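You operate a simulated robot arm through the tools that you are given. There is no shell and no other tool. Be economical: measure what you need, move in short steps, check, and stop when the job is done.

You are at the controls of a simulated robot arm. One attempt, no reset.

## Task
Open the drawer of the extractor, put the hinge lug with the white band in the inside of the drawer of the extractor, then shut the drawer. Shut the cloths drawer of the tool chest. Take the latch bar with the teal band and put it on the worktop. Close the sliding cover of the cleaner pad. Take the small silver spacer block and leave it on the top of the compressor. Press the zero button of the gauge three times. Put one of the spacer forks from the top of the motor table on the squaring plate. Put the paint brush with the teal handle on the thin square plate on the top of the motor table. Open the upper slide-out tray of the slatted table, fetch the dark block with the square opening and set it in the inside of the upper tray of the slatted table, then shut the tray. Put the job card of the tall welder cart marked "E572" from the top of the low dark cabinet on the rear shelf of the tall welder cart and the job card of the tall welder cart that says "E527" on the top of the parts table at the near end. Do these in any order. Set down upright: hinge lug with the white band, spacer fork, job card of the tall welder cart.

It is judged by the outcome, as a careful person would: the job done as asked, and still so three seconds after it is handed in. It fails if anything else is knocked over, pushed out of place, dropped, spilled or broken. A push-on lid holds only when it is set on centred and level and pressed home; a screw cap is set on level and turned clockwise until tight. Flat cloth is picked up by pressing the open fingertips on it (5 to 10 N) and closing them slowly along it; thin cloth reads only 2 to 8 mm in the jaws.

## Robot
A 6-joint arm with a two-finger gripper on a trunk, on a base that drives. Base frame: it is fixed to the floor where the robot stands at the start and does not move with it; the origin is under the middle of the robot, x ahead of it, y to its left, z up. Units: mm, rad, N and s.
It reaches about 718 mm from its shoulder. Its first joint turns from -1.204 to 3.002 rad. Places, roughly: cloths drawer of the tool chest [-2800, 6900, 200]; dark block with the square opening (4x6x3 cm) [-2600, 0, 900]; drawer of the extractor [700, 200, 400]; hinge lug with the white band (11x4x4 cm) [300, -3100, 900]; inside of the drawer of the extractor [700, 200, 300]; inside of the upper tray of the slatted table [-2500, 100, 600]; job card of the tall welder cart [750, -1250, 1000]; latch bar with the teal band (15x2x2 cm) [-2600, 7400, 1000]; paint brush with the teal handle (8x3x9 cm) [-1900, -3900, 900]; rear shelf of the tall welder cart [100, 800, 600]; sliding cover of the cleaner pad [-1100, 7400, 900]; small silver spacer block [-1250, 7500, 750]; spacer fork [-2000, -3500, 1000]; squaring plate [-2500, 100, 900]; thin square plate [-1750, -3750, 750]; top of the compressor (54x18 cm) [-220, 7560, 560]; top of the parts table at the near end (26x37 cm) [-700, -1280, 660]; upper slide-out tray of the slatted table [-2500, 100, 600]; worktop [-4300, 6900, 900]; zero button of the gauge [-4300, 6900, 1000]. Payload 3 kg.
Tool frame: the origin (TCP) is the grasp point; the fingertips stand 30 mm ahead of it; z points along the fingers, y is the line along which they close. The gripper opens to 96 mm. The gripper's body begins 53 mm behind the TCP.
Orientation is that of the tool frame in the base frame, as a unit quaternion [x, y, z, w]. With the fingers straight down and closing along the base's y, the tool's x points along the base's -x, its y along +y and its z along -z.

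## Interface
- The arm moves only by the tool servo_tool. Its argument "increments" is a list of rows, each an object of numbers (a shift or turn left out is 0, a gripper value left out holds the last): "claw": the closure in counts, from 0 (fully open) to 255 (shut); "x", "y", "z": the shift along the tool's x, y, z in units of 25 mm (1.0 is 25 mm); "rx", "ry", "rz": the turn, a rotation vector about the tool's x, y, z in units of 4 degrees (1.0 is 4 degrees). In form: [{"claw": .., "x": .., "y": .., "z": .., "rx": .., "ry": .., "rz": ..}, ...]. A call has 1 to 20 rows; each row shifts and turns the commanded pose from where the row before left it, along the tool's axes as they then stand. A call with a number of a shift or a turn outside -1 to 1 is refused whole. A row lasts 0.2 s, in which the tool goes at most 50 mm and 0.15 rad; a call with a longer step from one row to the next is refused whole, and so is a gripper value outside its range. A pose out of reach is approached as far as the arm can. The call stops where the force on the tool passes 40 N (or 10 N more than at its start, if that is more) or the arm is blocked; 0.2 s more then pass. Each finger travels about 153 mm/s and halts on what it meets, pressing with about 33 N; the grip force reading is that of the motor and also rises with nothing between the fingers. The clock runs only during rows and for 0.2 s after the last one: add rows that do not move to give the fingers time. The reply holds the time, the measured pose of the TCP, the force on the tool along the base axes, the opening and the grip force, in the units named above and with some noise, with the torque about the TCP (base axes, N m) and any sound that the robot's microphone picked up.
- Cameras (640 x 400 px; columns grow to the right, rows downward): "scene" is now at [98.5, 36.7, 1081.2]; the picture's right is [0.59, -0.81, -0.00], its down [-0.69, -0.50, -0.52] and it looks along [0.42, 0.31, -0.85] (base axes); focal length 287 px, centre (320, 200). "wrist" rides on the gripper at [73, 22, -83] in the tool frame; the picture's right is [-0.29, 0.96, 0.00], its down [-0.66, -0.20, -0.72] and it looks along [-0.69, -0.21, 0.69] (tool axes); focal length 247 px, centre (320, 200). There is no depth. A picture from a camera that has moved, and an enlarged one, comes with that camera's place and axes in the base frame and with its lens. The place of the scene camera against the robot may be out by one fixed shift of up to 12 mm in any direction.
- grab_frame(camera): a new picture of that camera. No time passes.
- slide_trunk(by): slides the trunk up (or, below 0, down) by that many mm; the arm and the scene camera ride with it, the base frame stays. It gives what a move gives, with no picture.
- steer(legs): drives the robot by 1 to 6 legs, each [ahead, left, turn to the left] in mm, mm and rad, along the robot's own axes; the way and the turn of a leg run together, so that a leg with both is an arc; at most 1500 mm and 3.142 rad a leg. The arm and the cameras ride along, it lands a little off, and it stops where it bumps. It gives what a move gives.
- pan_tilt(pan, tilt): turns the head with the scene camera to pan (to the left, within 1.501 rad either way) and tilt (down, from -0.506 to 1.204), counted from straight ahead of the robot. It gives what a move gives.
- zoom(camera, box): a new picture of the part [left, top, right, bottom] of that camera's present view, enlarged. No time passes.
- job_done(): hands the job in; it is judged then, once.

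Go step by step. Nothing tells you exact positions but the pictures and the camera data: compare them with the known pose of the tool, close in by small moves and look again before you grip or let go. The budget is 556 turns and 360 pictures, counting those below and the enlarged ones. Unless the task says otherwise, let go and move clear before handing in.

The tools are called after "Request:" by a JSON object that holds its "name" and its "arguments". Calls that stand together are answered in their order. servo_tool: Moves the arm, as the interface text tells. Its arguments: {"type":"object","properties":{"increments":{"type":"array"}},"required":["increments"]} The other tools are called the same way: slide_trunk (by) slides the trunk up or down; steer (legs) drives the base; pan_tilt (pan, tilt) turns the head that bears the scene camera; grab_frame (camera) takes a picture; zoom (camera, box) takes an enlarged picture of a part of a camera's view; job_done () hands the job in.

At the start:

```text
time: 0.0
ee_pos: [503.2, -117.8, 597.6]
tool_rot: [0.0, 1.0, 0.0, 0.0]
ft_force: [0.6, 0.1, 0.0]
wrist_torque: [-0.02, 0.02, 0.0]
opening: 96.1
finger_force: 0.0
trunk travel left (down, up): [-464.0, 476.0]
robot x, y, heading: [3.7, 1.7, -0.002]
head pan, tilt: [0.634, 1.021]
```

scene: 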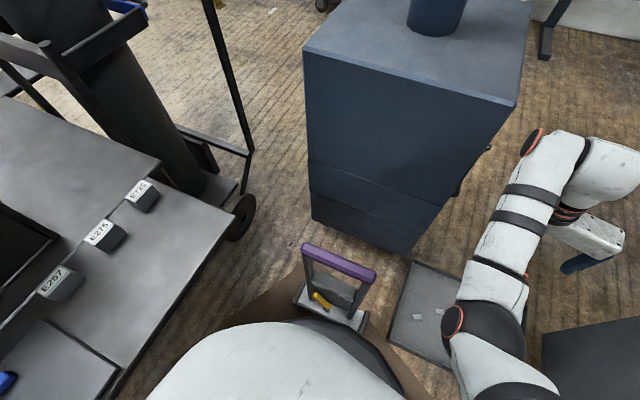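
wrist: 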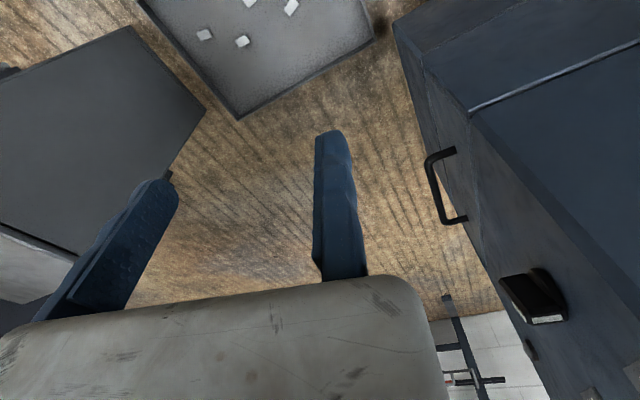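

I see the extractor ahead-left with a handle on its right side, and a welder cart with job cards to the left. I'll look around first to get my bearings.

Request:
{"name": "pan_tilt", "arguments": {"pan": 0.2, "tilt": 0.6}}

Request:
{"name": "grab_frame", "arguments": {"camera": "scene"}}

Request:
{"name": "pan_tilt", "arguments": {"pan": 1.4, "tilt": 0.5}}

Request:
{"name": "grab_frame", "arguments": {"camera": "scene"}}

Request:
{"name": "pan_tilt", "arguments": {"pan": -1.0, "tilt": 0.4}}

Request:
{"name": "grab_frame", "arguments": {"camera": "scene"}}

```text
time: 0.9
ee_pos: [503.2, -118.9, 597.4]
tool_rot: [0.0, 1.0, 0.001, 0.0]
ft_force: [0.1, 0.3, 0.4]
wrist_torque: [-0.01, 0.01, 0.0]
opening: 96.1
finger_force: 0.0
trunk travel left (down, up): [-464.0, 476.0]
robot x, y, heading: [1.7, 2.6, -0.0]
head pan, tilt: [0.201, 0.6]
```

```text
357 pictures are left
camera scene: at [130.0, 13.9, 1114.6], right [0.2, -0.98, 0.0], down [-0.55, -0.11, -0.82], along [0.81, 0.17, -0.57], focal length 287 px, centre (320, 200)
```

scene: 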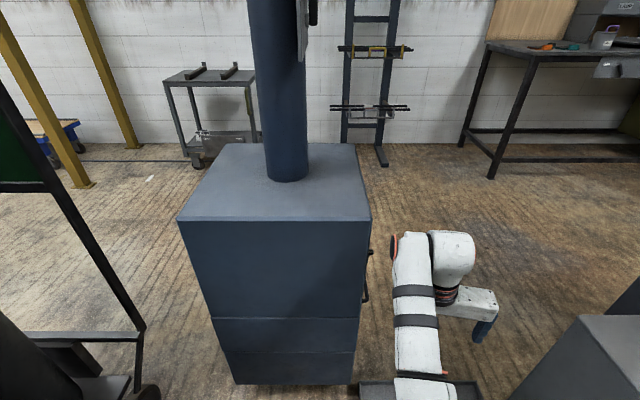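

```text
time: 2.3
ee_pos: [502.3, -118.3, 597.1]
tool_rot: [0.0, 1.0, 0.0, 0.0]
ft_force: [0.2, 0.3, -0.2]
wrist_torque: [-0.01, 0.01, 0.04]
opening: 96.2
finger_force: 0.0
trunk travel left (down, up): [-464.0, 476.0]
robot x, y, heading: [1.0, -0.6, 0.005]
head pan, tilt: [1.4, 0.499]
```

```text
356 pictures are left
camera scene: at [59.0, 85.9, 1123.8], right [0.99, -0.17, 0.0], down [-0.08, -0.47, -0.88], along [0.15, 0.87, -0.48], focal length 287 px, centre (320, 200)
```

scene: 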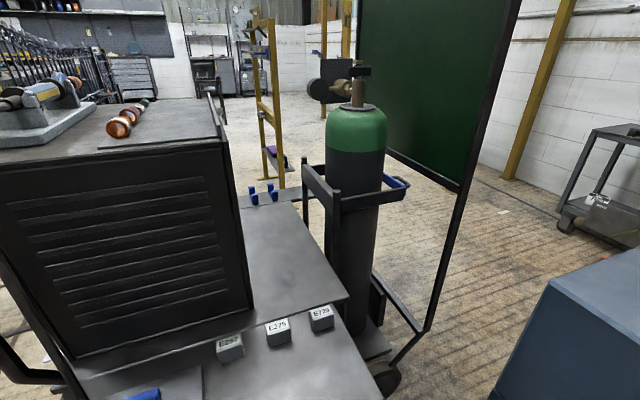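

```text
time: 4.5
ee_pos: [502.4, -118.1, 597.8]
tool_rot: [0.0, 1.0, 0.0, 0.0]
ft_force: [0.0, -0.2, 1.4]
wrist_torque: [-0.02, 0.02, 0.02]
opening: 95.7
finger_force: 0.1
trunk travel left (down, up): [-464.0, 476.0]
robot x, y, heading: [0.5, -2.1, -0.003]
head pan, tilt: [-1.0, 0.4]
```

```text
355 pictures are left
camera scene: at [93.6, -81.7, 1132.9], right [-0.84, -0.54, 0.0], down [-0.21, 0.33, -0.92], along [0.5, -0.77, -0.39], focal length 287 px, centre (320, 200)
```

scene: 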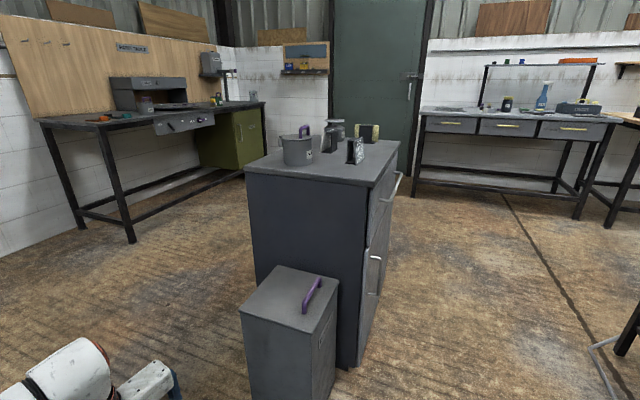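

The low dark cabinet lies right-ahead with cards on top; the bench behind it holds the hinge lug. I'll look further round by turning the base.

Request:
{"name": "zoom", "arguments": {"camera": "scene", "box": [240, 100, 440, 225]}}

Request:
{"name": "pan_tilt", "arguments": {"pan": -1.5, "tilt": 0.4}}

Request:
{"name": "grab_frame", "arguments": {"camera": "scene"}}

```text
3.20 times, centred on (340, 162) of scene
camera zoom: at [93.6, -81.7, 1132.9], right [-0.84, -0.54, 0.0], down [-0.21, 0.33, -0.92], along [0.5, -0.77, -0.39], focal length 918 px, centre (256, 320)
```

zoom: 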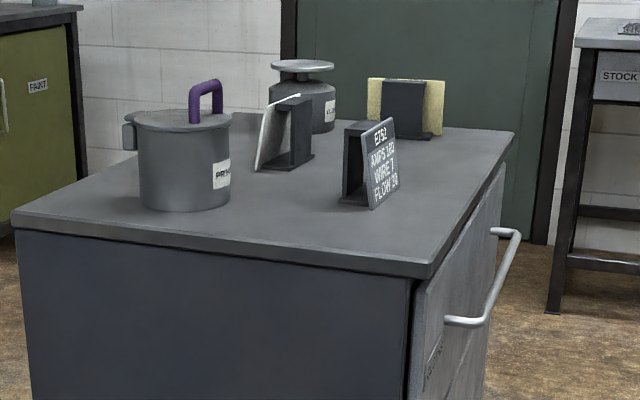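

```text
time: 5.4
ee_pos: [503.2, -118.8, 597.0]
tool_rot: [0.0, 1.0, -0.001, -0.001]
ft_force: [0.0, 0.1, -0.2]
wrist_torque: [-0.01, 0.0, 0.01]
opening: 96.0
finger_force: 0.0
trunk travel left (down, up): [-464.0, 476.0]
robot x, y, heading: [4.2, 0.7, -0.0]
head pan, tilt: [-1.499, 0.4]
```

```text
353 pictures are left
camera scene: at [50.2, -96.2, 1132.9], right [-1.0, -0.07, 0.0], down [-0.03, 0.39, -0.92], along [0.07, -0.92, -0.39], focal length 287 px, centre (320, 200)
```

scene: 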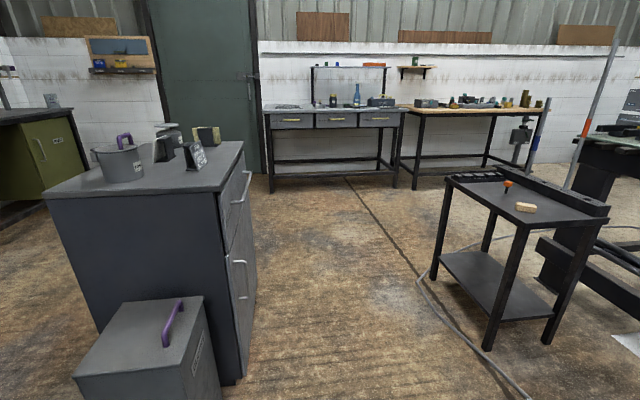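

Parts table is right-rear, bench with the hinge lug further. I'll check the floor in front and the extractor's side.

Request:
{"name": "pan_tilt", "arguments": {"pan": 0.3, "tilt": 1.2}}

Request:
{"name": "grab_frame", "arguments": {"camera": "scene"}}

Request:
{"name": "pan_tilt", "arguments": {"pan": -0.8, "tilt": 1.2}}

Request:
{"name": "grab_frame", "arguments": {"camera": "scene"}}

```text
time: 7.2
ee_pos: [502.7, -117.3, 596.9]
tool_rot: [0.0, 1.0, 0.001, 0.001]
ft_force: [0.5, 0.5, -0.6]
wrist_torque: [-0.01, -0.01, 0.01]
opening: 95.8
finger_force: 0.0
trunk travel left (down, up): [-464.0, 476.0]
robot x, y, heading: [-4.6, -0.2, -0.004]
head pan, tilt: [0.3, 1.201]
```

```text
352 pictures are left
camera scene: at [96.9, 12.7, 1070.1], right [0.3, -0.96, 0.0], down [-0.89, -0.28, -0.36], along [0.35, 0.11, -0.93], focal length 287 px, centre (320, 200)
```

scene: 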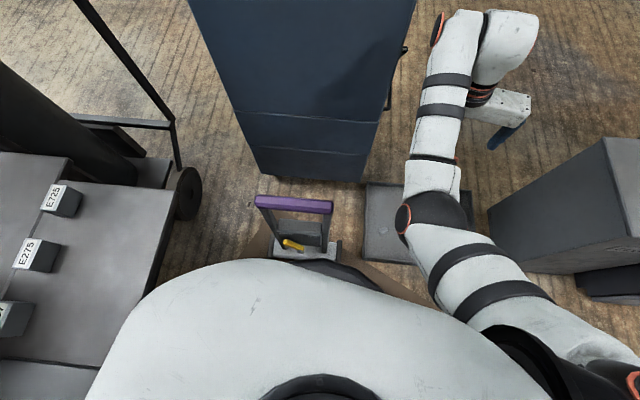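

```text
time: 8.6
ee_pos: [503.5, -118.0, 597.0]
tool_rot: [0.0, 1.0, 0.001, 0.0]
ft_force: [-0.8, 0.5, -0.3]
wrist_torque: [0.04, 0.04, 0.0]
opening: 95.6
finger_force: 0.1
trunk travel left (down, up): [-464.0, 476.0]
robot x, y, heading: [2.7, -1.6, 0.002]
head pan, tilt: [-0.799, 1.201]
```

```text
351 pictures are left
camera scene: at [82.5, -43.8, 1070.1], right [-0.72, -0.7, 0.0], down [-0.65, 0.67, -0.36], along [0.25, -0.26, -0.93], focal length 287 px, centre (320, 200)
```

scene: 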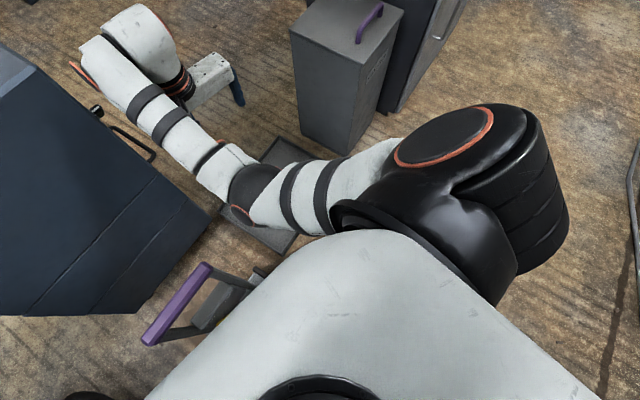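

The drawer handle is on the extractor's -y face. I'll get a closer look at it with the wrist camera.

Request:
{"name": "zoom", "arguments": {"camera": "wrist", "box": [380, 60, 640, 380]}}

```text
1.25 times, centred on (510, 220) of wrist
camera zoom: at [428.8, -97.0, 680.5], right [0.29, 0.96, 0.0], down [0.66, -0.2, 0.72], along [0.69, -0.21, -0.69], focal length 309 px, centre (82, 175)
```

zoom: 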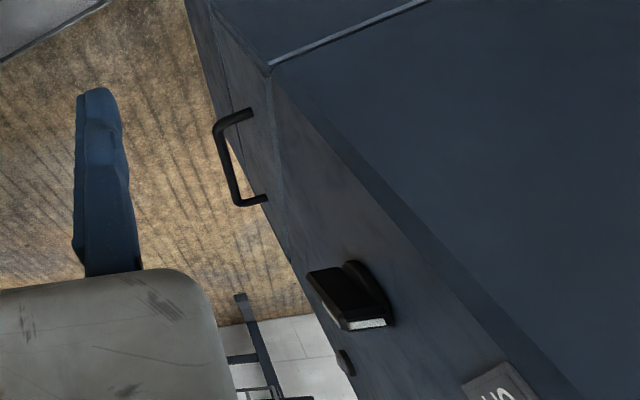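

The handle bar is a horizontal bar around (769, 7, 389), drawer pulling along (0.2,-0.98). I'll back off, turn left so the right-mounted arm faces the extractor, staying off the floor mat.

Request:
{"name": "steer", "arguments": {"legs": [[-300, -350, 0], [0, 0, 1.57]]}}

Request:
{"name": "slide_trunk", "arguments": {"by": -250}}

Request:
{"name": "pan_tilt", "arguments": {"pan": -1.3, "tilt": 0.7}}

Request:
{"name": "grab_frame", "arguments": {"camera": "scene"}}

```text
time: 15.2
ee_pos: [-181.2, 147.9, 597.8]
tool_rot: [0.71, -0.704, 0.0, 0.0]
ft_force: [-0.2, -0.1, -0.4]
wrist_torque: [-0.03, 0.0, 0.02]
opening: 95.9
finger_force: 0.0
trunk travel left (down, up): [-464.0, 476.0]
robot x, y, heading: [-295.2, -354.3, 1.58]
head pan, tilt: [-0.799, 1.201]
```

```text
time: 17.8
ee_pos: [-182.3, 146.9, 347.0]
tool_rot: [0.709, -0.705, 0.0, 0.0]
ft_force: [0.2, 0.2, -0.2]
wrist_torque: [-0.02, -0.01, -0.02]
opening: 96.2
finger_force: 0.0
trunk travel left (down, up): [-214.0, 726.0]
robot x, y, heading: [-296.8, -358.0, 1.579]
head pan, tilt: [-0.799, 1.201]
```

```text
time: 18.7
ee_pos: [-181.6, 147.7, 347.2]
tool_rot: [0.71, -0.705, 0.0, 0.0]
ft_force: [-1.2, -0.6, -0.7]
wrist_torque: [-0.02, 0.0, -0.01]
opening: 96.1
finger_force: 0.0
trunk travel left (down, up): [-214.0, 726.0]
robot x, y, heading: [-297.6, -357.0, 1.578]
head pan, tilt: [-1.3, 0.7]
```

```text
349 pictures are left
camera scene: at [-220.9, -286.1, 856.0], right [0.28, -0.96, 0.0], down [-0.62, -0.18, -0.76], along [0.73, 0.21, -0.64], focal length 287 px, centre (320, 200)
```

scene: 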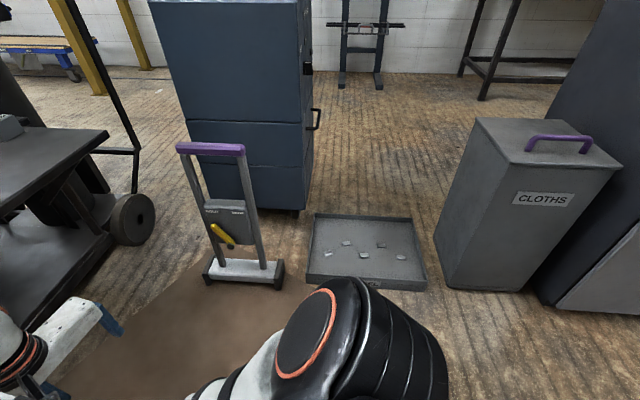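

The trolley, tray and bin on the floor must be avoided. I'll swing the arm to the robot's right here, with clearance, before driving closer.

Request:
{"name": "servo_tool", "arguments": {"increments": [{"rz": 0.98, "z": -0.4}, {"rz": 0.98, "z": -0.4}, {"rz": 0.98, "z": -0.4}, {"rz": 0.98, "z": -0.4}, {"rz": 0.98, "z": -0.4}, {"rz": 0.98, "z": -0.4}, {"rz": 0.98, "z": -0.4}, {"rz": 0.98, "z": -0.4}, {"rz": 0.98, "z": -0.4}, {"rz": 0.98, "z": -0.4}, {"rz": 0.98, "z": -0.4}, {"rz": 0.98, "z": -0.4}, {"rz": 0.98, "z": -0.4}, {"rz": 0.98, "z": -0.4}, {"rz": 0.98, "z": -0.4}, {"rz": 0.98, "z": -0.4}, {"rz": 0.98, "z": -0.4}, {"rz": 0.98, "z": -0.4}, {"rz": 0.98, "z": -0.4}, {"rz": 0.98, "z": -0.4}]}}

Request:
{"name": "servo_tool", "arguments": {"increments": [{"x": -0.98, "y": -0.82}, {"x": -0.98, "y": -0.82}, {"x": -0.98, "y": -0.82}, {"x": -0.98, "y": -0.82}, {"x": -0.98, "y": -0.82}, {"x": -0.98, "y": -0.82}, {"x": -0.98, "y": -0.82}, {"x": -0.98, "y": -0.82}, {"x": -0.98, "y": -0.82}, {"x": -0.98, "y": -0.82}, {"x": -0.98, "y": -0.82}, {"x": -0.98, "y": -0.82}, {"x": -0.98, "y": -0.82}, {"x": -0.98, "y": -0.82}, {"x": -0.98, "y": -0.82}, {"x": -0.98, "y": -0.82}, {"x": -0.98, "y": -0.82}, {"x": -0.98, "y": -0.82}, {"x": -0.98, "y": -0.82}, {"x": -0.98, "y": -0.82}]}}

```text
time: 22.0
ee_pos: [-190.1, 209.2, 452.2]
tool_rot: [-0.256, 0.967, -0.002, 0.001]
ft_force: [7.4, -2.4, 2.5]
wrist_torque: [0.22, 0.88, -0.08]
opening: 96.1
finger_force: 0.1
out of reach, approached as far as the arm can: row 2, 3, 4, 5, 6, 7, 8, 9, 10, 11, 12, 13, 14, 15, 16
trunk travel left (down, up): [-214.0, 726.0]
robot x, y, heading: [-296.8, -354.6, 1.574]
head pan, tilt: [-1.3, 0.7]
stopped in row 16: the force on the tool passed its limit at 46 N (the readings are from after the stop); the commanded pose is now the measured one
```

```text
time: 26.2
ee_pos: [277.7, 52.8, 434.1]
tool_rot: [-0.258, 0.966, -0.003, 0.0]
ft_force: [-1.4, 0.1, -0.5]
wrist_torque: [0.02, -0.08, 0.0]
opening: 96.3
finger_force: 0.1
out of reach, approached as far as the arm can: row 1, 2, 3, 4, 11, 12, 13, 14, 15, 16, 17, 18, 19, 20
trunk travel left (down, up): [-214.0, 726.0]
robot x, y, heading: [-296.1, -358.3, 1.574]
head pan, tilt: [-1.3, 0.7]
```

The tool met a force along the way and is now near the trolley; I need to look.

Request:
{"name": "grab_frame", "arguments": {"camera": "scene"}}

Request:
{"name": "grab_frame", "arguments": {"camera": "wrist"}}

```text
348 pictures are left
camera scene: at [-220.2, -286.8, 856.0], right [0.27, -0.96, 0.0], down [-0.62, -0.18, -0.76], along [0.74, 0.21, -0.64], focal length 287 px, centre (320, 200)
```

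scene: 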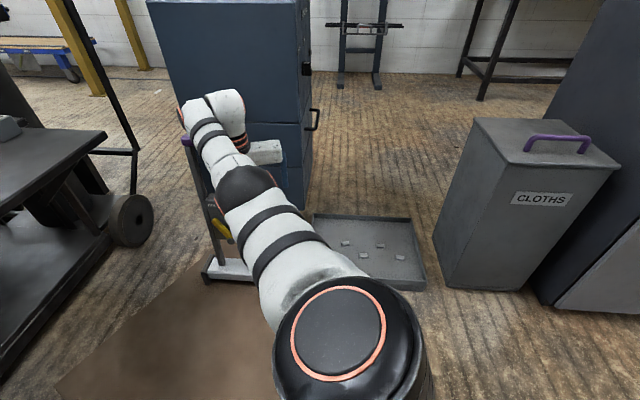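

```text
347 pictures are left
camera wrist: at [202.7, 35.0, 517.8], right [-0.22, 0.98, -0.01], down [0.67, 0.16, 0.72], along [0.71, 0.16, -0.69], focal length 247 px, centre (320, 200)
```

wrist: 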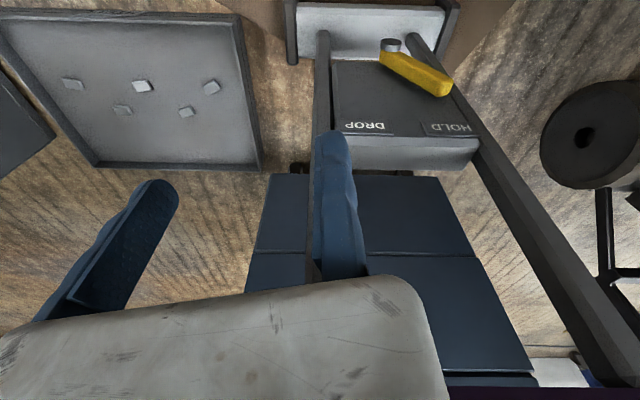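

The trolley still stands as before but the gripper is close by it; I'll retreat toward -y.

Request:
{"name": "servo_tool", "arguments": {"increments": [{"x": 0.92, "y": -0.54}, {"x": 0.92, "y": -0.54}, {"x": 0.92, "y": -0.54}, {"x": 0.92, "y": -0.54}]}}

```text
time: 27.2
ee_pos: [240.8, -2.9, 434.8]
tool_rot: [-0.258, 0.966, -0.003, 0.001]
ft_force: [0.4, 0.7, 0.0]
wrist_torque: [0.01, -0.01, -0.02]
opening: 95.9
finger_force: 0.0
out of reach, approached as far as the arm can: row 3, 4
trunk travel left (down, up): [-214.0, 726.0]
robot x, y, heading: [-295.7, -359.3, 1.578]
head pan, tilt: [-1.3, 0.7]
```

Tool-down reach is short, so a horizontal grip on the bar (jaws closing vertically) will suit. I'll move clear of the trolley and turn the tool to horizontal.

Request:
{"name": "servo_tool", "arguments": {"increments": [{"x": 0.47, "y": -0.81}, {"x": 0.47, "y": -0.81}, {"x": 0.47, "y": -0.81}, {"x": 0.47, "y": -0.81}, {"x": 0.47, "y": -0.81}, {"x": 0.47, "y": -0.81}]}}

Request:
{"name": "servo_tool", "arguments": {"increments": [{"ry": -1}, {"ry": -1}, {"ry": -1}, {"ry": -1}, {"ry": -1}, {"ry": -1}, {"ry": -1}, {"ry": -1}, {"ry": -1}, {"ry": -1}, {"ry": -1}, {"ry": -1}, {"ry": -1}, {"ry": -1}, {"ry": -1}, {"ry": -1}, {"ry": -1}, {"ry": -1}, {"ry": -1}, {"ry": -1}]}}

Request:
{"name": "servo_tool", "arguments": {"increments": [{"ry": -1}, {"ry": -1}, {"ry": -0.5}, {"rz": -1}, {"rz": -1}, {"rz": -1}, {"rz": -1}, {"rz": -1}, {"rz": -1}, {"rz": -1}, {"rz": -1}, {"rz": -1}, {"rz": -1}, {"rz": -1}, {"rz": -1}, {"rz": -1}, {"rz": -1}, {"rz": -1}, {"rz": -1}, {"rz": -1}]}}

Request:
{"name": "servo_tool", "arguments": {"increments": [{"rz": -1}, {"rz": -1}, {"rz": -1}, {"rz": -1}, {"rz": -1}, {"rz": -0.5}]}}

Request:
{"name": "grab_frame", "arguments": {"camera": "scene"}}

```text
time: 28.6
ee_pos: [241.5, -4.6, 433.7]
tool_rot: [-0.257, 0.966, -0.003, 0.001]
ft_force: [-0.4, -0.6, -0.5]
wrist_torque: [-0.01, -0.01, -0.01]
opening: 96.0
finger_force: 0.0
out of reach, approached as far as the arm can: row 1, 2, 3, 4, 5, 6
trunk travel left (down, up): [-214.0, 726.0]
robot x, y, heading: [-295.4, -357.3, 1.58]
head pan, tilt: [-1.3, 0.7]
```

```text
time: 32.8
ee_pos: [146.7, 47.0, 442.3]
tool_rot: [-0.203, 0.761, 0.156, 0.596]
ft_force: [-0.5, 0.0, -0.7]
wrist_torque: [-0.05, 0.05, -0.01]
opening: 96.3
finger_force: 0.1
out of reach, approached as far as the arm can: row 1, 2, 3, 4, 5, 6, 7, 9
trunk travel left (down, up): [-214.0, 726.0]
robot x, y, heading: [-299.1, -355.9, 1.577]
head pan, tilt: [-1.3, 0.7]
```

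```text
time: 37.0
ee_pos: [147.1, 47.7, 440.8]
tool_rot: [-0.553, 0.479, -0.225, 0.644]
ft_force: [-0.4, 0.3, -0.3]
wrist_torque: [0.02, 0.03, 0.0]
opening: 95.9
finger_force: 0.1
trunk travel left (down, up): [-214.0, 726.0]
robot x, y, heading: [-297.4, -355.7, 1.575]
head pan, tilt: [-1.3, 0.7]
```

```text
time: 38.4
ee_pos: [147.5, 47.3, 441.1]
tool_rot: [0.635, -0.364, 0.344, -0.588]
ft_force: [-0.3, -0.1, 0.3]
wrist_torque: [0.02, 0.01, 0.0]
opening: 96.0
finger_force: 0.0
trunk travel left (down, up): [-214.0, 726.0]
robot x, y, heading: [-291.2, -355.8, 1.575]
head pan, tilt: [-1.3, 0.7]
```

```text
346 pictures are left
camera scene: at [-220.1, -286.9, 856.1], right [0.27, -0.96, 0.0], down [-0.62, -0.18, -0.76], along [0.74, 0.21, -0.64], focal length 287 px, centre (320, 200)
```

scene: 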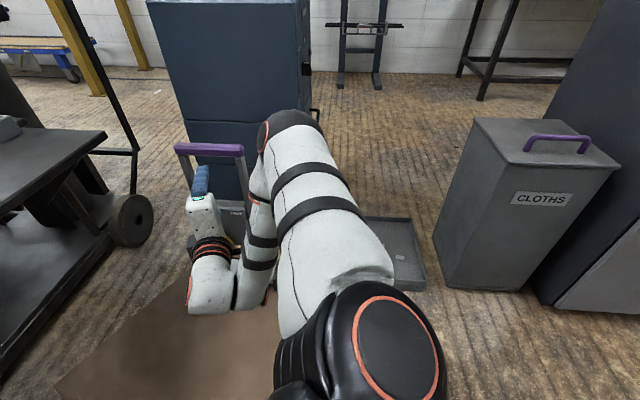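

The arm is folded with the gripper horizontal. I'll move it sideways away from the trolley and yaw toward the handle's direction.

Request:
{"name": "servo_tool", "arguments": {"increments": [{"x": 0.93, "z": -0.2}, {"x": 0.93, "z": 0}, {"x": 0.93, "z": 0.24}, {"x": 0.93, "z": 0.24}, {"x": 0.93, "z": 0.24}, {"x": 0.93, "z": 0.24}, {"x": 0.93, "z": 0.24}, {"x": 0.93, "z": 0.24}, {"x": 0.93, "z": 0.24}, {"x": 0.93, "z": 0.24}, {"x": 0.93, "z": 0.24}, {"x": 0.93, "z": 0.5}]}}

Request:
{"name": "servo_tool", "arguments": {"increments": [{"ry": -0.95, "rx": 0.15}, {"ry": -0.95, "rx": 0.15}, {"ry": -0.95, "rx": 0.15}, {"ry": -0.95, "rx": 0.15}, {"ry": -0.95, "rx": 0.15}, {"ry": -0.95, "rx": 0.15}, {"ry": -0.95, "rx": 0.1}]}}

Request:
{"name": "grab_frame", "arguments": {"camera": "scene"}}

```text
time: 41.0
ee_pos: [174.4, -57.8, 406.8]
tool_rot: [0.633, -0.366, 0.344, -0.589]
ft_force: [-0.2, 0.3, 0.3]
wrist_torque: [-0.01, 0.01, 0.02]
opening: 95.8
finger_force: 0.1
out of reach, approached as far as the arm can: row 3, 4, 5, 6, 7, 8, 9, 10, 11, 12
trunk travel left (down, up): [-214.0, 726.0]
robot x, y, heading: [-296.4, -358.6, 1.572]
head pan, tilt: [-1.3, 0.7]
```

```text
time: 42.6
ee_pos: [142.2, -35.0, 381.3]
tool_rot: [-0.675, 0.207, -0.203, 0.679]
ft_force: [0.1, 0.5, -0.1]
wrist_torque: [0.03, -0.02, 0.02]
opening: 96.0
finger_force: 0.0
out of reach, approached as far as the arm can: row 1, 2, 4, 5, 6, 7
trunk travel left (down, up): [-214.0, 726.0]
robot x, y, heading: [-292.3, -353.0, 1.574]
head pan, tilt: [-1.3, 0.7]
```

```text
345 pictures are left
camera scene: at [-220.1, -287.0, 856.1], right [0.27, -0.96, 0.0], down [-0.62, -0.18, -0.76], along [0.74, 0.21, -0.64], focal length 287 px, centre (320, 200)
```

scene: 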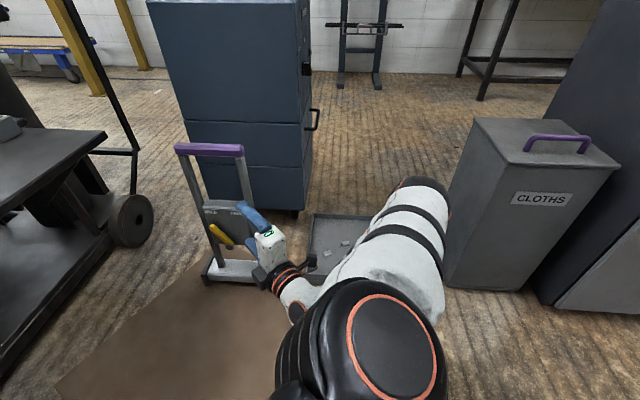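

The wrist is too near the shoulder, limiting motion; I'll push outward along the tool's x.

Request:
{"name": "servo_tool", "arguments": {"increments": [{"x": 0.96, "z": 0.05}, {"x": 0.96, "z": 0.05}, {"x": 0.96, "z": 0.05}, {"x": 0.96, "z": 0.05}, {"x": 0.96, "z": 0.05}, {"x": 0.96, "z": 0.05}, {"x": 0.96, "z": 0.05}, {"x": 0.96, "z": 0.05}, {"x": 0.96, "z": 0.05}, {"x": 0.96, "z": 0.05}]}}

```text
time: 44.8
ee_pos: [344.7, -140.5, 335.1]
tool_rot: [-0.675, 0.208, -0.201, 0.679]
ft_force: [-0.2, 0.4, 0.1]
wrist_torque: [0.04, 0.02, -0.02]
opening: 95.9
finger_force: 0.1
out of reach, approached as far as the arm can: row 1, 2, 3, 4, 5, 7
trunk travel left (down, up): [-214.0, 726.0]
robot x, y, heading: [-294.9, -358.2, 1.577]
head pan, tilt: [-1.3, 0.7]
```

Arm is now placed. Check clearance before driving in.

Request:
{"name": "grab_frame", "arguments": {"camera": "scene"}}

```text
344 pictures are left
camera scene: at [-220.1, -287.0, 856.1], right [0.27, -0.96, 0.0], down [-0.62, -0.18, -0.76], along [0.74, 0.21, -0.64], focal length 287 px, centre (320, 200)
```

scene: 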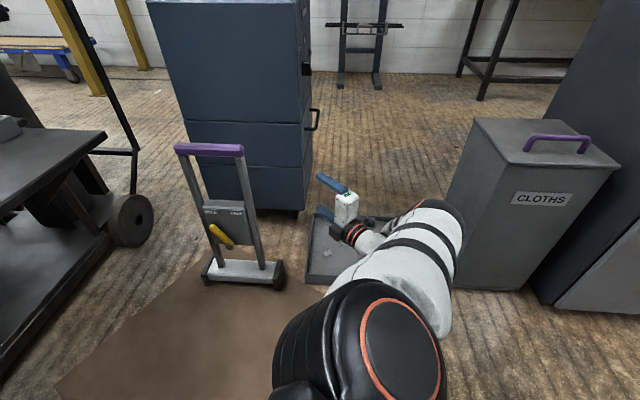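

Request:
{"name": "steer", "arguments": {"legs": [[40, -280, 0]]}}

Request:
{"name": "grab_frame", "arguments": {"camera": "scene"}}

Request:
{"name": "grab_frame", "arguments": {"camera": "wrist"}}

```text
time: 46.8
ee_pos: [626.9, -104.3, 335.2]
tool_rot: [-0.675, 0.21, -0.204, 0.678]
ft_force: [0.2, 0.2, -0.2]
wrist_torque: [0.02, 0.0, 0.01]
opening: 96.0
finger_force: 0.1
trunk travel left (down, up): [-214.0, 726.0]
robot x, y, heading: [-17.7, -316.7, 1.569]
head pan, tilt: [-1.3, 0.7]
```

```text
343 pictures are left
camera scene: at [61.3, -246.8, 856.1], right [0.27, -0.96, 0.0], down [-0.62, -0.17, -0.76], along [0.74, 0.2, -0.64], focal length 287 px, centre (320, 200)
```

scene: 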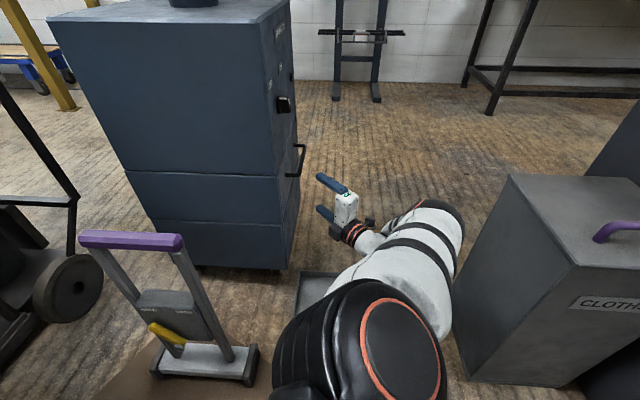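

```text
342 pictures are left
camera wrist: at [639.2, -213.9, 311.8], right [-0.25, 0.17, -0.95], down [-0.95, -0.23, 0.21], along [-0.19, 0.96, 0.22], focal length 247 px, centre (320, 200)
```

wrist: 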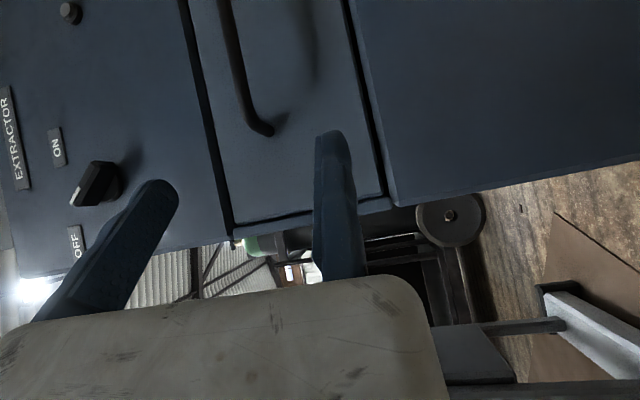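

The bar sits at z≈393; I'll line up just in front of it and look again.

Request:
{"name": "servo_tool", "arguments": {"increments": [{"x": 0.17, "y": -0.57, "z": 0.64}, {"x": 0.17, "y": -0.57, "z": 0.64}, {"x": 0.17, "y": -0.57, "z": 0.64}, {"x": 0.17, "y": -0.57, "z": 0.64}]}}

Request:
{"name": "grab_frame", "arguments": {"camera": "wrist"}}

```text
time: 47.8
ee_pos: [676.2, -60.1, 392.8]
tool_rot: [-0.675, 0.209, -0.203, 0.678]
ft_force: [-0.4, 0.0, -0.1]
wrist_torque: [0.02, -0.03, -0.01]
opening: 96.2
finger_force: 0.0
trunk travel left (down, up): [-214.0, 726.0]
robot x, y, heading: [-14.1, -316.6, 1.565]
head pan, tilt: [-1.3, 0.7]
```

```text
341 pictures are left
camera wrist: at [689.6, -170.7, 368.0], right [-0.25, 0.17, -0.95], down [-0.95, -0.23, 0.21], along [-0.19, 0.96, 0.22], focal length 247 px, centre (320, 200)
```

wrist: 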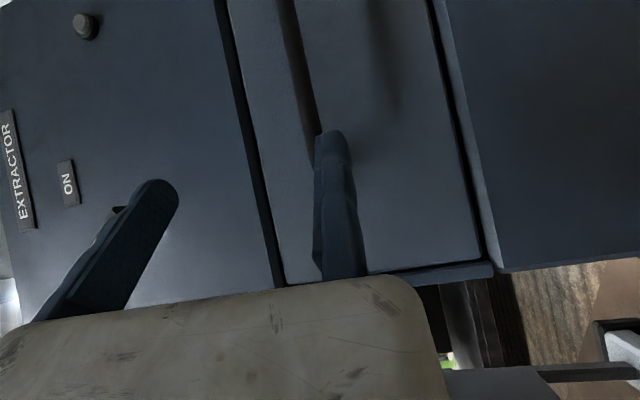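

Bar is about 399 high. I'll raise slightly, advance along the tool axis and close gently.

Request:
{"name": "servo_tool", "arguments": {"increments": [{"y": -0.24, "z": 0.5}, {"z": 0.5}, {"z": 0.5}, {"z": 0.5}, {"z": 0.3}]}}

Request:
{"name": "grab_frame", "arguments": {"camera": "wrist"}}

```text
time: 48.5
ee_pos: [694.5, -45.2, 395.2]
tool_rot: [0.676, -0.214, 0.207, -0.674]
ft_force: [1.1, -1.3, -1.8]
wrist_torque: [-0.1, 0.03, -0.05]
opening: 96.0
finger_force: 0.0
trunk travel left (down, up): [-214.0, 726.0]
robot x, y, heading: [-11.9, -315.3, 1.563]
head pan, tilt: [-1.3, 0.7]
stopped in row 3: the force on the tool passed its limit at 78 N (the readings are from after the stop); the commanded pose is now the measured one
```

```text
340 pictures are left
camera wrist: at [706.6, -156.0, 371.8], right [-0.25, 0.17, -0.95], down [-0.95, -0.22, 0.21], along [-0.17, 0.96, 0.21], focal length 247 px, centre (320, 200)
```

wrist: 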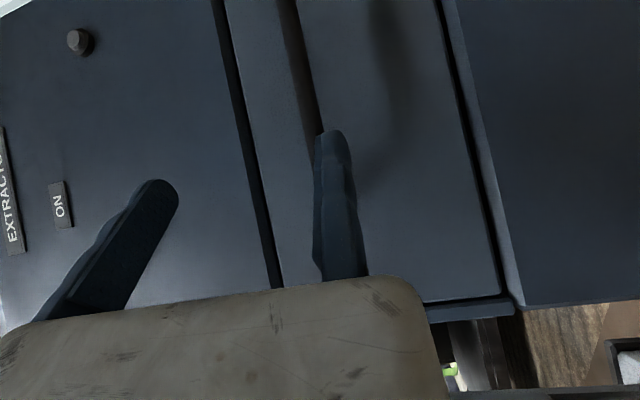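

The lower fingertip touched the bar: the wrist picture shows the fingers offset from the nominal frame. I'll check with a scene zoom.

Request:
{"name": "zoom", "arguments": {"camera": "scene", "box": [240, 100, 400, 260]}}

```text
2.50 times, centred on (320, 180) of scene
camera zoom: at [61.6, -247.5, 855.9], right [0.26, -0.97, 0.0], down [-0.62, -0.17, -0.76], along [0.74, 0.2, -0.64], focal length 717 px, centre (320, 250)
```

zoom: 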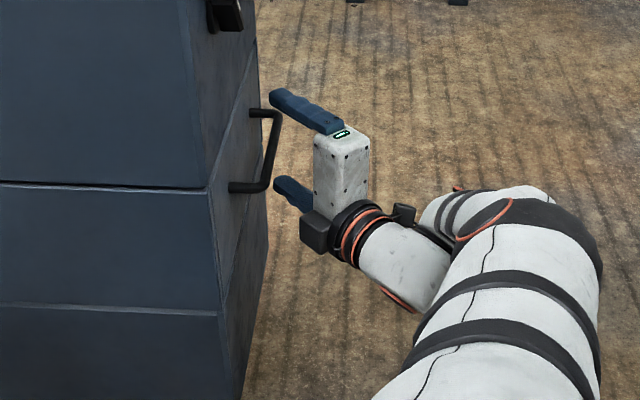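

Calibration matters: I'll back off a little, close the fingers, and see where they meet in both pictures.

Request:
{"name": "servo_tool", "arguments": {"increments": [{"z": -0.6, "claw": 0}, {"z": -0.6, "claw": 255}, {"claw": 255}, {"claw": 255}, {"claw": 255}]}}

Request:
{"name": "grab_frame", "arguments": {"camera": "wrist"}}

Request:
{"name": "zoom", "arguments": {"camera": "scene", "box": [240, 100, 400, 260]}}

```text
time: 49.7
ee_pos: [680.2, -69.2, 391.6]
tool_rot: [0.675, -0.212, 0.208, -0.675]
ft_force: [-0.6, -0.5, 0.2]
wrist_torque: [-0.03, 0.0, 0.0]
opening: 0.0
finger_force: 33.3
out of reach, approached as far as the arm can: row 2
trunk travel left (down, up): [-214.0, 726.0]
robot x, y, heading: [-16.7, -318.5, 1.556]
head pan, tilt: [-1.3, 0.7]
```

```text
338 pictures are left
camera wrist: at [692.4, -180.5, 369.0], right [-0.25, 0.17, -0.95], down [-0.95, -0.22, 0.21], along [-0.17, 0.96, 0.22], focal length 247 px, centre (320, 200)
```

wrist: 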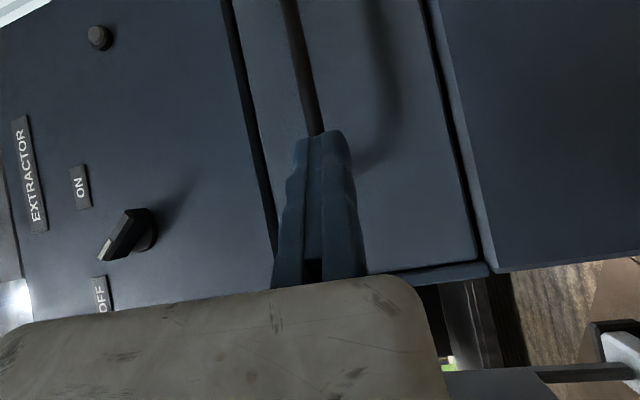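

```text
2.50 times, centred on (320, 180) of scene
camera zoom: at [61.2, -248.0, 856.1], right [0.26, -0.97, 0.0], down [-0.62, -0.17, -0.76], along [0.74, 0.2, -0.64], focal length 717 px, centre (320, 250)
```

zoom: 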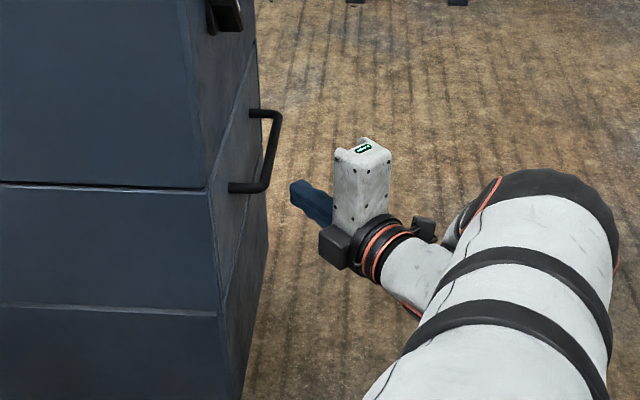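

The picture shows it: the finger on tool +y stays fixed with its pad at the TCP, and the other finger opens away on the -y side. So I place the TCP just below the bar with the jaws half open, and advance.

Request:
{"name": "servo_tool", "arguments": {"increments": [{"claw": 110}, {"claw": 110, "y": 0.05}, {"z": 0.52, "x": -0.06}, {"z": 0.52, "x": -0.06}, {"z": 0.52, "x": -0.06}, {"z": 0.52, "x": -0.06}]}}

Request:
{"name": "grab_frame", "arguments": {"camera": "wrist"}}

```text
time: 51.1
ee_pos: [704.1, -22.9, 390.3]
tool_rot: [0.675, -0.215, 0.208, -0.675]
ft_force: [-0.8, 0.2, 0.4]
wrist_torque: [0.03, -0.01, 0.01]
opening: 54.5
finger_force: 0.1
trunk travel left (down, up): [-214.0, 726.0]
robot x, y, heading: [-17.5, -317.8, 1.564]
head pan, tilt: [-1.3, 0.7]
```

```text
336 pictures are left
camera wrist: at [716.3, -133.9, 368.1], right [-0.25, 0.17, -0.95], down [-0.95, -0.22, 0.21], along [-0.17, 0.96, 0.22], focal length 247 px, centre (320, 200)
```

wrist: 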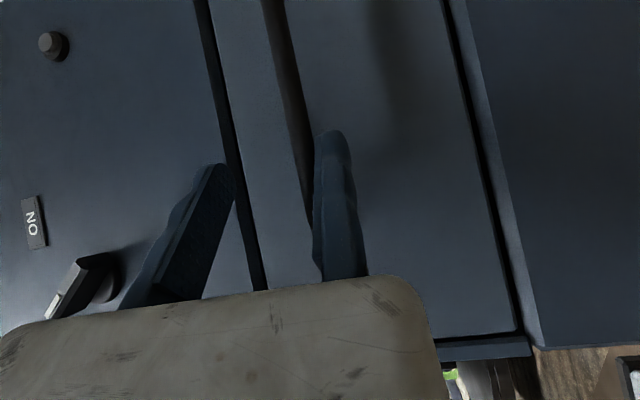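

The bar is now between the fingers; close on it.

Request:
{"name": "servo_tool", "arguments": {"increments": [{"claw": 200}, {"claw": 255}, {"claw": 255}, {"claw": 255}]}}

```text
time: 52.1
ee_pos: [705.0, -22.4, 393.2]
tool_rot: [0.675, -0.213, 0.21, -0.675]
ft_force: [9.1, 2.2, 5.8]
wrist_torque: [0.29, -0.83, -0.07]
opening: 11.5
finger_force: 44.8
trunk travel left (down, up): [-214.0, 726.0]
robot x, y, heading: [-15.1, -316.5, 1.568]
head pan, tilt: [-1.3, 0.7]
```

Gripped (11.5 mm bar). Pull along the drawer's outward direction.

Request:
{"name": "servo_tool", "arguments": {"increments": [{"x": 0.57, "z": -0.56}, {"x": 0.57, "z": -0.56}, {"x": 0.57, "z": -0.56}, {"x": 0.57, "z": -0.56}, {"x": 0.57, "z": -0.56}, {"x": 0.57, "z": -0.56}]}}

```text
time: 53.5
ee_pos: [726.2, -138.0, 392.4]
tool_rot: [-0.673, 0.216, -0.209, 0.676]
ft_force: [28.1, 6.9, 10.6]
wrist_torque: [0.31, -0.74, 0.06]
opening: 11.8
finger_force: 44.8
trunk travel left (down, up): [-214.0, 726.0]
robot x, y, heading: [-12.9, -320.1, 1.563]
head pan, tilt: [-1.3, 0.7]
```

Request:
{"name": "servo_tool", "arguments": {"increments": [{"x": 0.56, "z": -0.57}, {"x": 0.56, "z": -0.57}, {"x": 0.56, "z": -0.57}, {"x": 0.56, "z": -0.57}]}}

Request:
{"name": "grab_frame", "arguments": {"camera": "scene"}}

```text
time: 54.0
ee_pos: [720.1, -154.3, 392.0]
tool_rot: [-0.67, 0.213, -0.209, 0.68]
ft_force: [-10.7, -3.3, 10.9]
wrist_torque: [0.17, 0.24, -0.57]
opening: 11.6
finger_force: 44.8
out of reach, approached as far as the arm can: row 1, 2
trunk travel left (down, up): [-214.0, 726.0]
robot x, y, heading: [-16.3, -315.7, 1.563]
head pan, tilt: [-1.3, 0.7]
stopped in row 2: the force on the tool passed its limit at 60 N (the readings are from after the stop); the commanded pose is now the measured one
```

```text
335 pictures are left
camera scene: at [58.8, -248.8, 856.2], right [0.26, -0.97, 0.0], down [-0.62, -0.17, -0.77], along [0.74, 0.2, -0.64], focal length 287 px, centre (320, 200)
```

scene: 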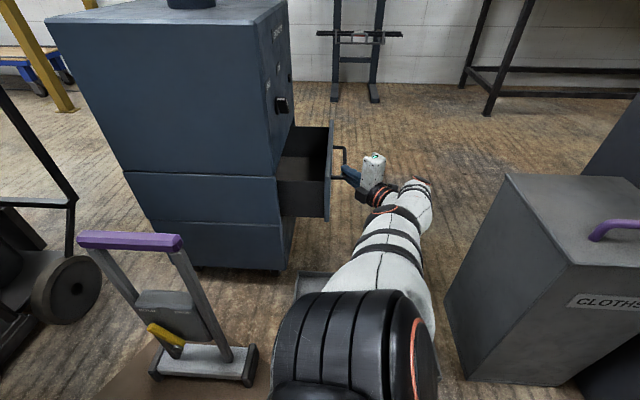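

Drawer is ~130 mm out and the arm is stretched. I'll pull the rest by backing the base up.

Request:
{"name": "steer", "arguments": {"legs": [[-60, -11, 0]]}}

Request:
{"name": "steer", "arguments": {"legs": [[-50, -9, 0]]}}

Request:
{"name": "grab_frame", "arguments": {"camera": "scene"}}

```text
time: 54.9
ee_pos: [733.3, -213.7, 392.7]
tool_rot: [-0.669, 0.214, -0.21, 0.679]
ft_force: [24.7, 3.8, 18.3]
wrist_torque: [0.18, 0.27, 0.06]
opening: 11.6
finger_force: 45.4
trunk travel left (down, up): [-214.0, 726.0]
robot x, y, heading: [-4.3, -377.6, 1.567]
head pan, tilt: [-1.3, 0.7]
```

```text
time: 55.9
ee_pos: [741.8, -264.7, 391.8]
tool_rot: [-0.669, 0.214, -0.211, 0.68]
ft_force: [19.0, 1.9, 11.3]
wrist_torque: [0.11, 0.31, 0.19]
opening: 11.5
finger_force: 44.9
trunk travel left (down, up): [-214.0, 726.0]
robot x, y, heading: [4.5, -429.0, 1.565]
head pan, tilt: [-1.3, 0.7]
```

```text
334 pictures are left
camera scene: at [80.5, -360.0, 856.3], right [0.26, -0.97, 0.0], down [-0.62, -0.17, -0.77], along [0.74, 0.2, -0.64], focal length 287 px, centre (320, 200)
```

scene: 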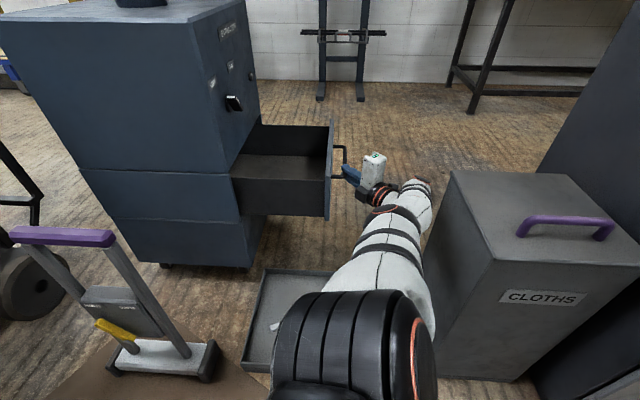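

Drawer is out ~240 mm. Release, back off just enough from the bar, then raise.

Request:
{"name": "servo_tool", "arguments": {"increments": [{"claw": 130}, {"claw": 130}, {"z": -0.5}, {"z": -0.5}, {"z": -0.4}]}}

Request:
{"name": "slide_trunk", "arguments": {"by": 250}}

Request:
{"name": "grab_frame", "arguments": {"camera": "scene"}}

```text
time: 57.1
ee_pos: [723.3, -291.9, 391.8]
tool_rot: [-0.67, 0.213, -0.209, 0.68]
ft_force: [0.5, -1.3, -0.9]
wrist_torque: [-0.01, 0.0, 0.01]
opening: 47.1
finger_force: 0.0
trunk travel left (down, up): [-214.0, 726.0]
robot x, y, heading: [8.7, -425.4, 1.563]
head pan, tilt: [-1.3, 0.7]
```

```text
time: 59.6
ee_pos: [723.7, -293.1, 641.0]
tool_rot: [-0.669, 0.215, -0.211, 0.68]
ft_force: [-0.5, -0.3, -0.4]
wrist_torque: [-0.01, 0.03, 0.04]
opening: 46.9
finger_force: 0.0
trunk travel left (down, up): [-464.0, 476.0]
robot x, y, heading: [3.4, -425.0, 1.564]
head pan, tilt: [-1.3, 0.7]
```

```text
333 pictures are left
camera scene: at [81.3, -359.7, 1106.0], right [0.26, -0.97, 0.0], down [-0.62, -0.17, -0.76], along [0.74, 0.2, -0.64], focal length 287 px, centre (320, 200)
```

scene: 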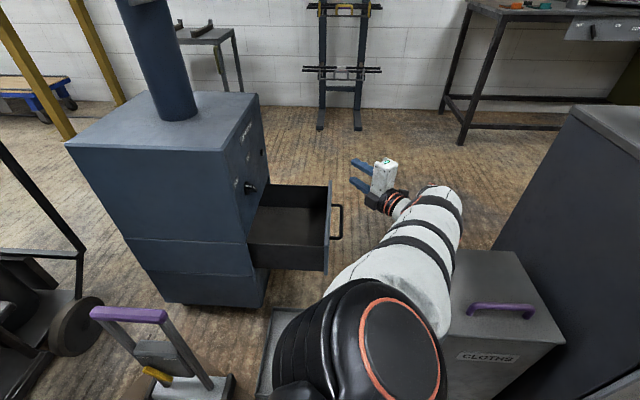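

The drawer interior is accessible. Next the cards on the low dark cabinet: raise the trunk so the arm clears the cabinet top, back up, and look.

Request:
{"name": "slide_trunk", "arguments": {"by": 400}}

Request:
{"name": "steer", "arguments": {"legs": [[-100, 150, 0], [-730, 0, 0]]}}

Request:
{"name": "pan_tilt", "arguments": {"pan": -1.45, "tilt": 0.75}}

Request:
{"name": "grab_frame", "arguments": {"camera": "scene"}}

```text
time: 63.5
ee_pos: [722.8, -293.2, 1041.9]
tool_rot: [-0.669, 0.215, -0.21, 0.68]
ft_force: [0.5, 0.3, 1.0]
wrist_torque: [-0.02, -0.03, -0.03]
opening: 47.1
finger_force: 0.1
trunk travel left (down, up): [-864.0, 76.0]
robot x, y, heading: [8.7, -428.1, 1.565]
head pan, tilt: [-1.3, 0.7]
```

```text
time: 68.5
ee_pos: [569.9, -1105.8, 1041.8]
tool_rot: [-0.671, 0.211, -0.207, 0.68]
ft_force: [0.8, 0.0, 1.9]
wrist_torque: [-0.01, -0.01, 0.02]
opening: 47.0
finger_force: 0.2
trunk travel left (down, up): [-864.0, 76.0]
robot x, y, heading: [-146.8, -1247.0, 1.574]
head pan, tilt: [-1.3, 0.7]
```

```text
time: 69.2
ee_pos: [568.4, -1106.2, 1040.4]
tool_rot: [-0.671, 0.211, -0.206, 0.681]
ft_force: [-0.3, -0.3, 0.1]
wrist_torque: [0.02, 0.02, 0.02]
opening: 46.9
finger_force: 0.1
trunk travel left (down, up): [-864.0, 76.0]
robot x, y, heading: [-147.6, -1248.0, 1.579]
head pan, tilt: [-1.45, 0.75]
```

```text
332 pictures are left
camera scene: at [-71.3, -1191.9, 1501.8], right [0.12, -0.99, 0.0], down [-0.68, -0.09, -0.73], along [0.73, 0.09, -0.68], focal length 287 px, centre (320, 200)
```

scene: 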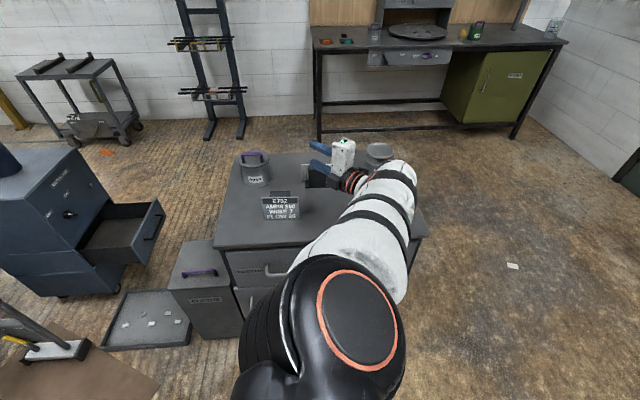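

Request:
{"name": "zoom", "arguments": {"camera": "scene", "box": [210, 120, 430, 260]}}

Request:
{"name": "grab_frame", "arguments": {"camera": "wrist"}}

```text
2.86 times, centred on (320, 190) of scene
camera zoom: at [-71.3, -1191.9, 1501.8], right [0.12, -0.99, 0.0], down [-0.68, -0.09, -0.73], along [0.73, 0.09, -0.68], focal length 819 px, centre (320, 229)
```

zoom: 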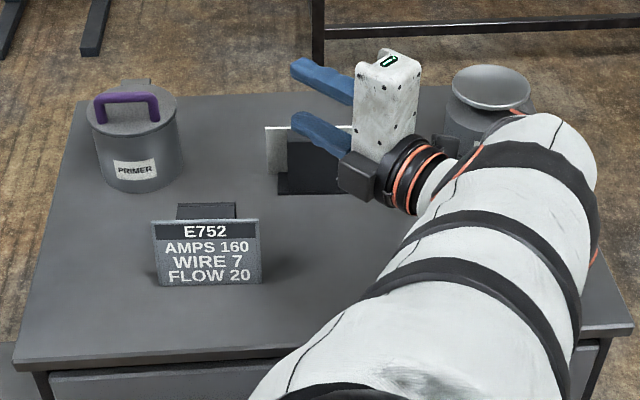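

```text
330 pictures are left
camera wrist: at [581.9, -1217.0, 1017.3], right [-0.24, 0.18, -0.95], down [-0.95, -0.23, 0.2], along [-0.18, 0.96, 0.23], focal length 247 px, centre (320, 200)
```

wrist: 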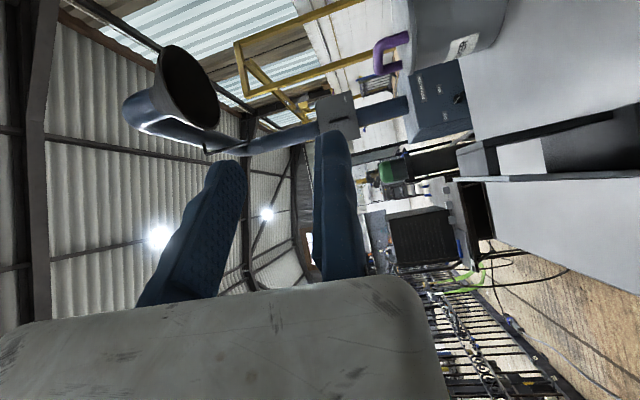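

The front card reads E752 (a decoy); the others face away. I'll bring the tool to a down-pointing pose and clear the view.

Request:
{"name": "servo_tool", "arguments": {"increments": [{"rz": 1, "z": -0.4}, {"rz": 1, "z": -0.4}, {"rz": 1, "z": -0.4}, {"rz": 1, "z": -0.4}, {"rz": 1, "z": -0.4}, {"rz": 1, "z": -0.4}, {"rz": 1, "z": -0.4}, {"rz": 1, "z": -0.4}, {"rz": 1, "z": -0.4}, {"rz": 1, "z": -0.4}, {"rz": 1, "z": -0.4}, {"rz": 1, "z": -0.4}, {"rz": 1, "z": -0.4}, {"rz": 1, "z": -0.4}, {"rz": 1, "z": -0.4}, {"rz": 1, "z": -0.4}, {"rz": 1, "z": -0.4}, {"rz": 1, "z": -0.4}, {"rz": 1, "z": -0.4}, {"rz": 1, "z": -0.4}]}}

Request:
{"name": "servo_tool", "arguments": {"increments": [{"rz": 1}, {"rz": 1}, {"rz": 0.5}, {"ry": 1}, {"ry": 1}, {"ry": 1}, {"ry": 1}, {"ry": 1}, {"ry": 1}, {"ry": 1}, {"ry": 1}, {"ry": 1}, {"ry": 1}, {"ry": 1}, {"ry": 1}, {"ry": 1}, {"ry": 1}, {"ry": 1}, {"ry": 1}, {"ry": 1}]}}

Request:
{"name": "servo_tool", "arguments": {"increments": [{"ry": 1}, {"ry": 1}, {"ry": 1}, {"ry": 1}, {"ry": 1}, {"ry": 0.5}]}}

Request:
{"name": "grab_frame", "arguments": {"camera": "scene"}}

```text
time: 73.4
ee_pos: [322.9, -1123.7, 931.7]
tool_rot: [-0.378, 0.593, 0.277, 0.655]
ft_force: [-0.9, 0.9, -0.1]
wrist_torque: [0.0, 0.01, -0.01]
opening: 47.1
finger_force: 0.0
out of reach, approached as far as the arm can: row 3, 4, 6, 7, 8, 9, 10, 11, 12, 13, 14, 15, 16, 17, 18, 19, 20
trunk travel left (down, up): [-864.0, 76.0]
robot x, y, heading: [-143.7, -1250.3, 1.576]
head pan, tilt: [-1.45, 0.75]
```

```text
time: 77.6
ee_pos: [280.2, -1034.1, 835.1]
tool_rot: [-0.456, 0.868, 0.095, 0.171]
ft_force: [0.4, -0.3, 0.5]
wrist_torque: [0.0, 0.02, 0.02]
opening: 46.8
finger_force: 0.0
out of reach, approached as far as the arm can: row 1, 2, 3, 4, 5, 6, 7, 8, 9, 10, 11, 12, 13, 14, 15, 16, 17, 18, 20
trunk travel left (down, up): [-864.0, 76.0]
robot x, y, heading: [-148.3, -1250.3, 1.573]
head pan, tilt: [-1.45, 0.75]
```

```text
time: 79.0
ee_pos: [280.7, -1030.3, 830.7]
tool_rot: [-0.466, 0.884, 0.007, 0.002]
ft_force: [-0.8, -0.2, -0.1]
wrist_torque: [0.02, 0.0, -0.01]
opening: 46.8
finger_force: 0.0
out of reach, approached as far as the arm can: row 2
trunk travel left (down, up): [-864.0, 76.0]
robot x, y, heading: [-148.6, -1249.1, 1.577]
head pan, tilt: [-1.45, 0.75]
```

```text
329 pictures are left
camera scene: at [-71.4, -1191.3, 1501.8], right [0.12, -0.99, 0.0], down [-0.68, -0.09, -0.73], along [0.73, 0.09, -0.68], focal length 287 px, centre (320, 200)
```

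scene: 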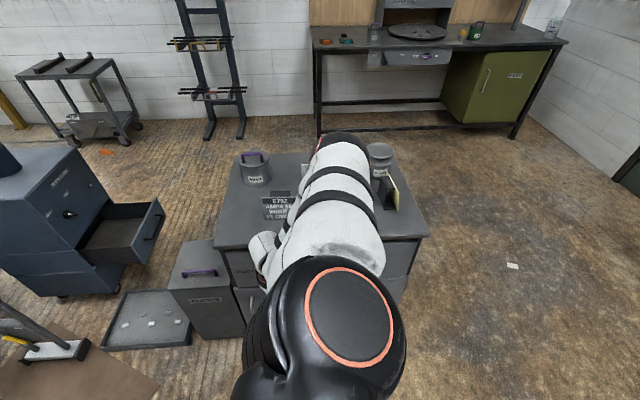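

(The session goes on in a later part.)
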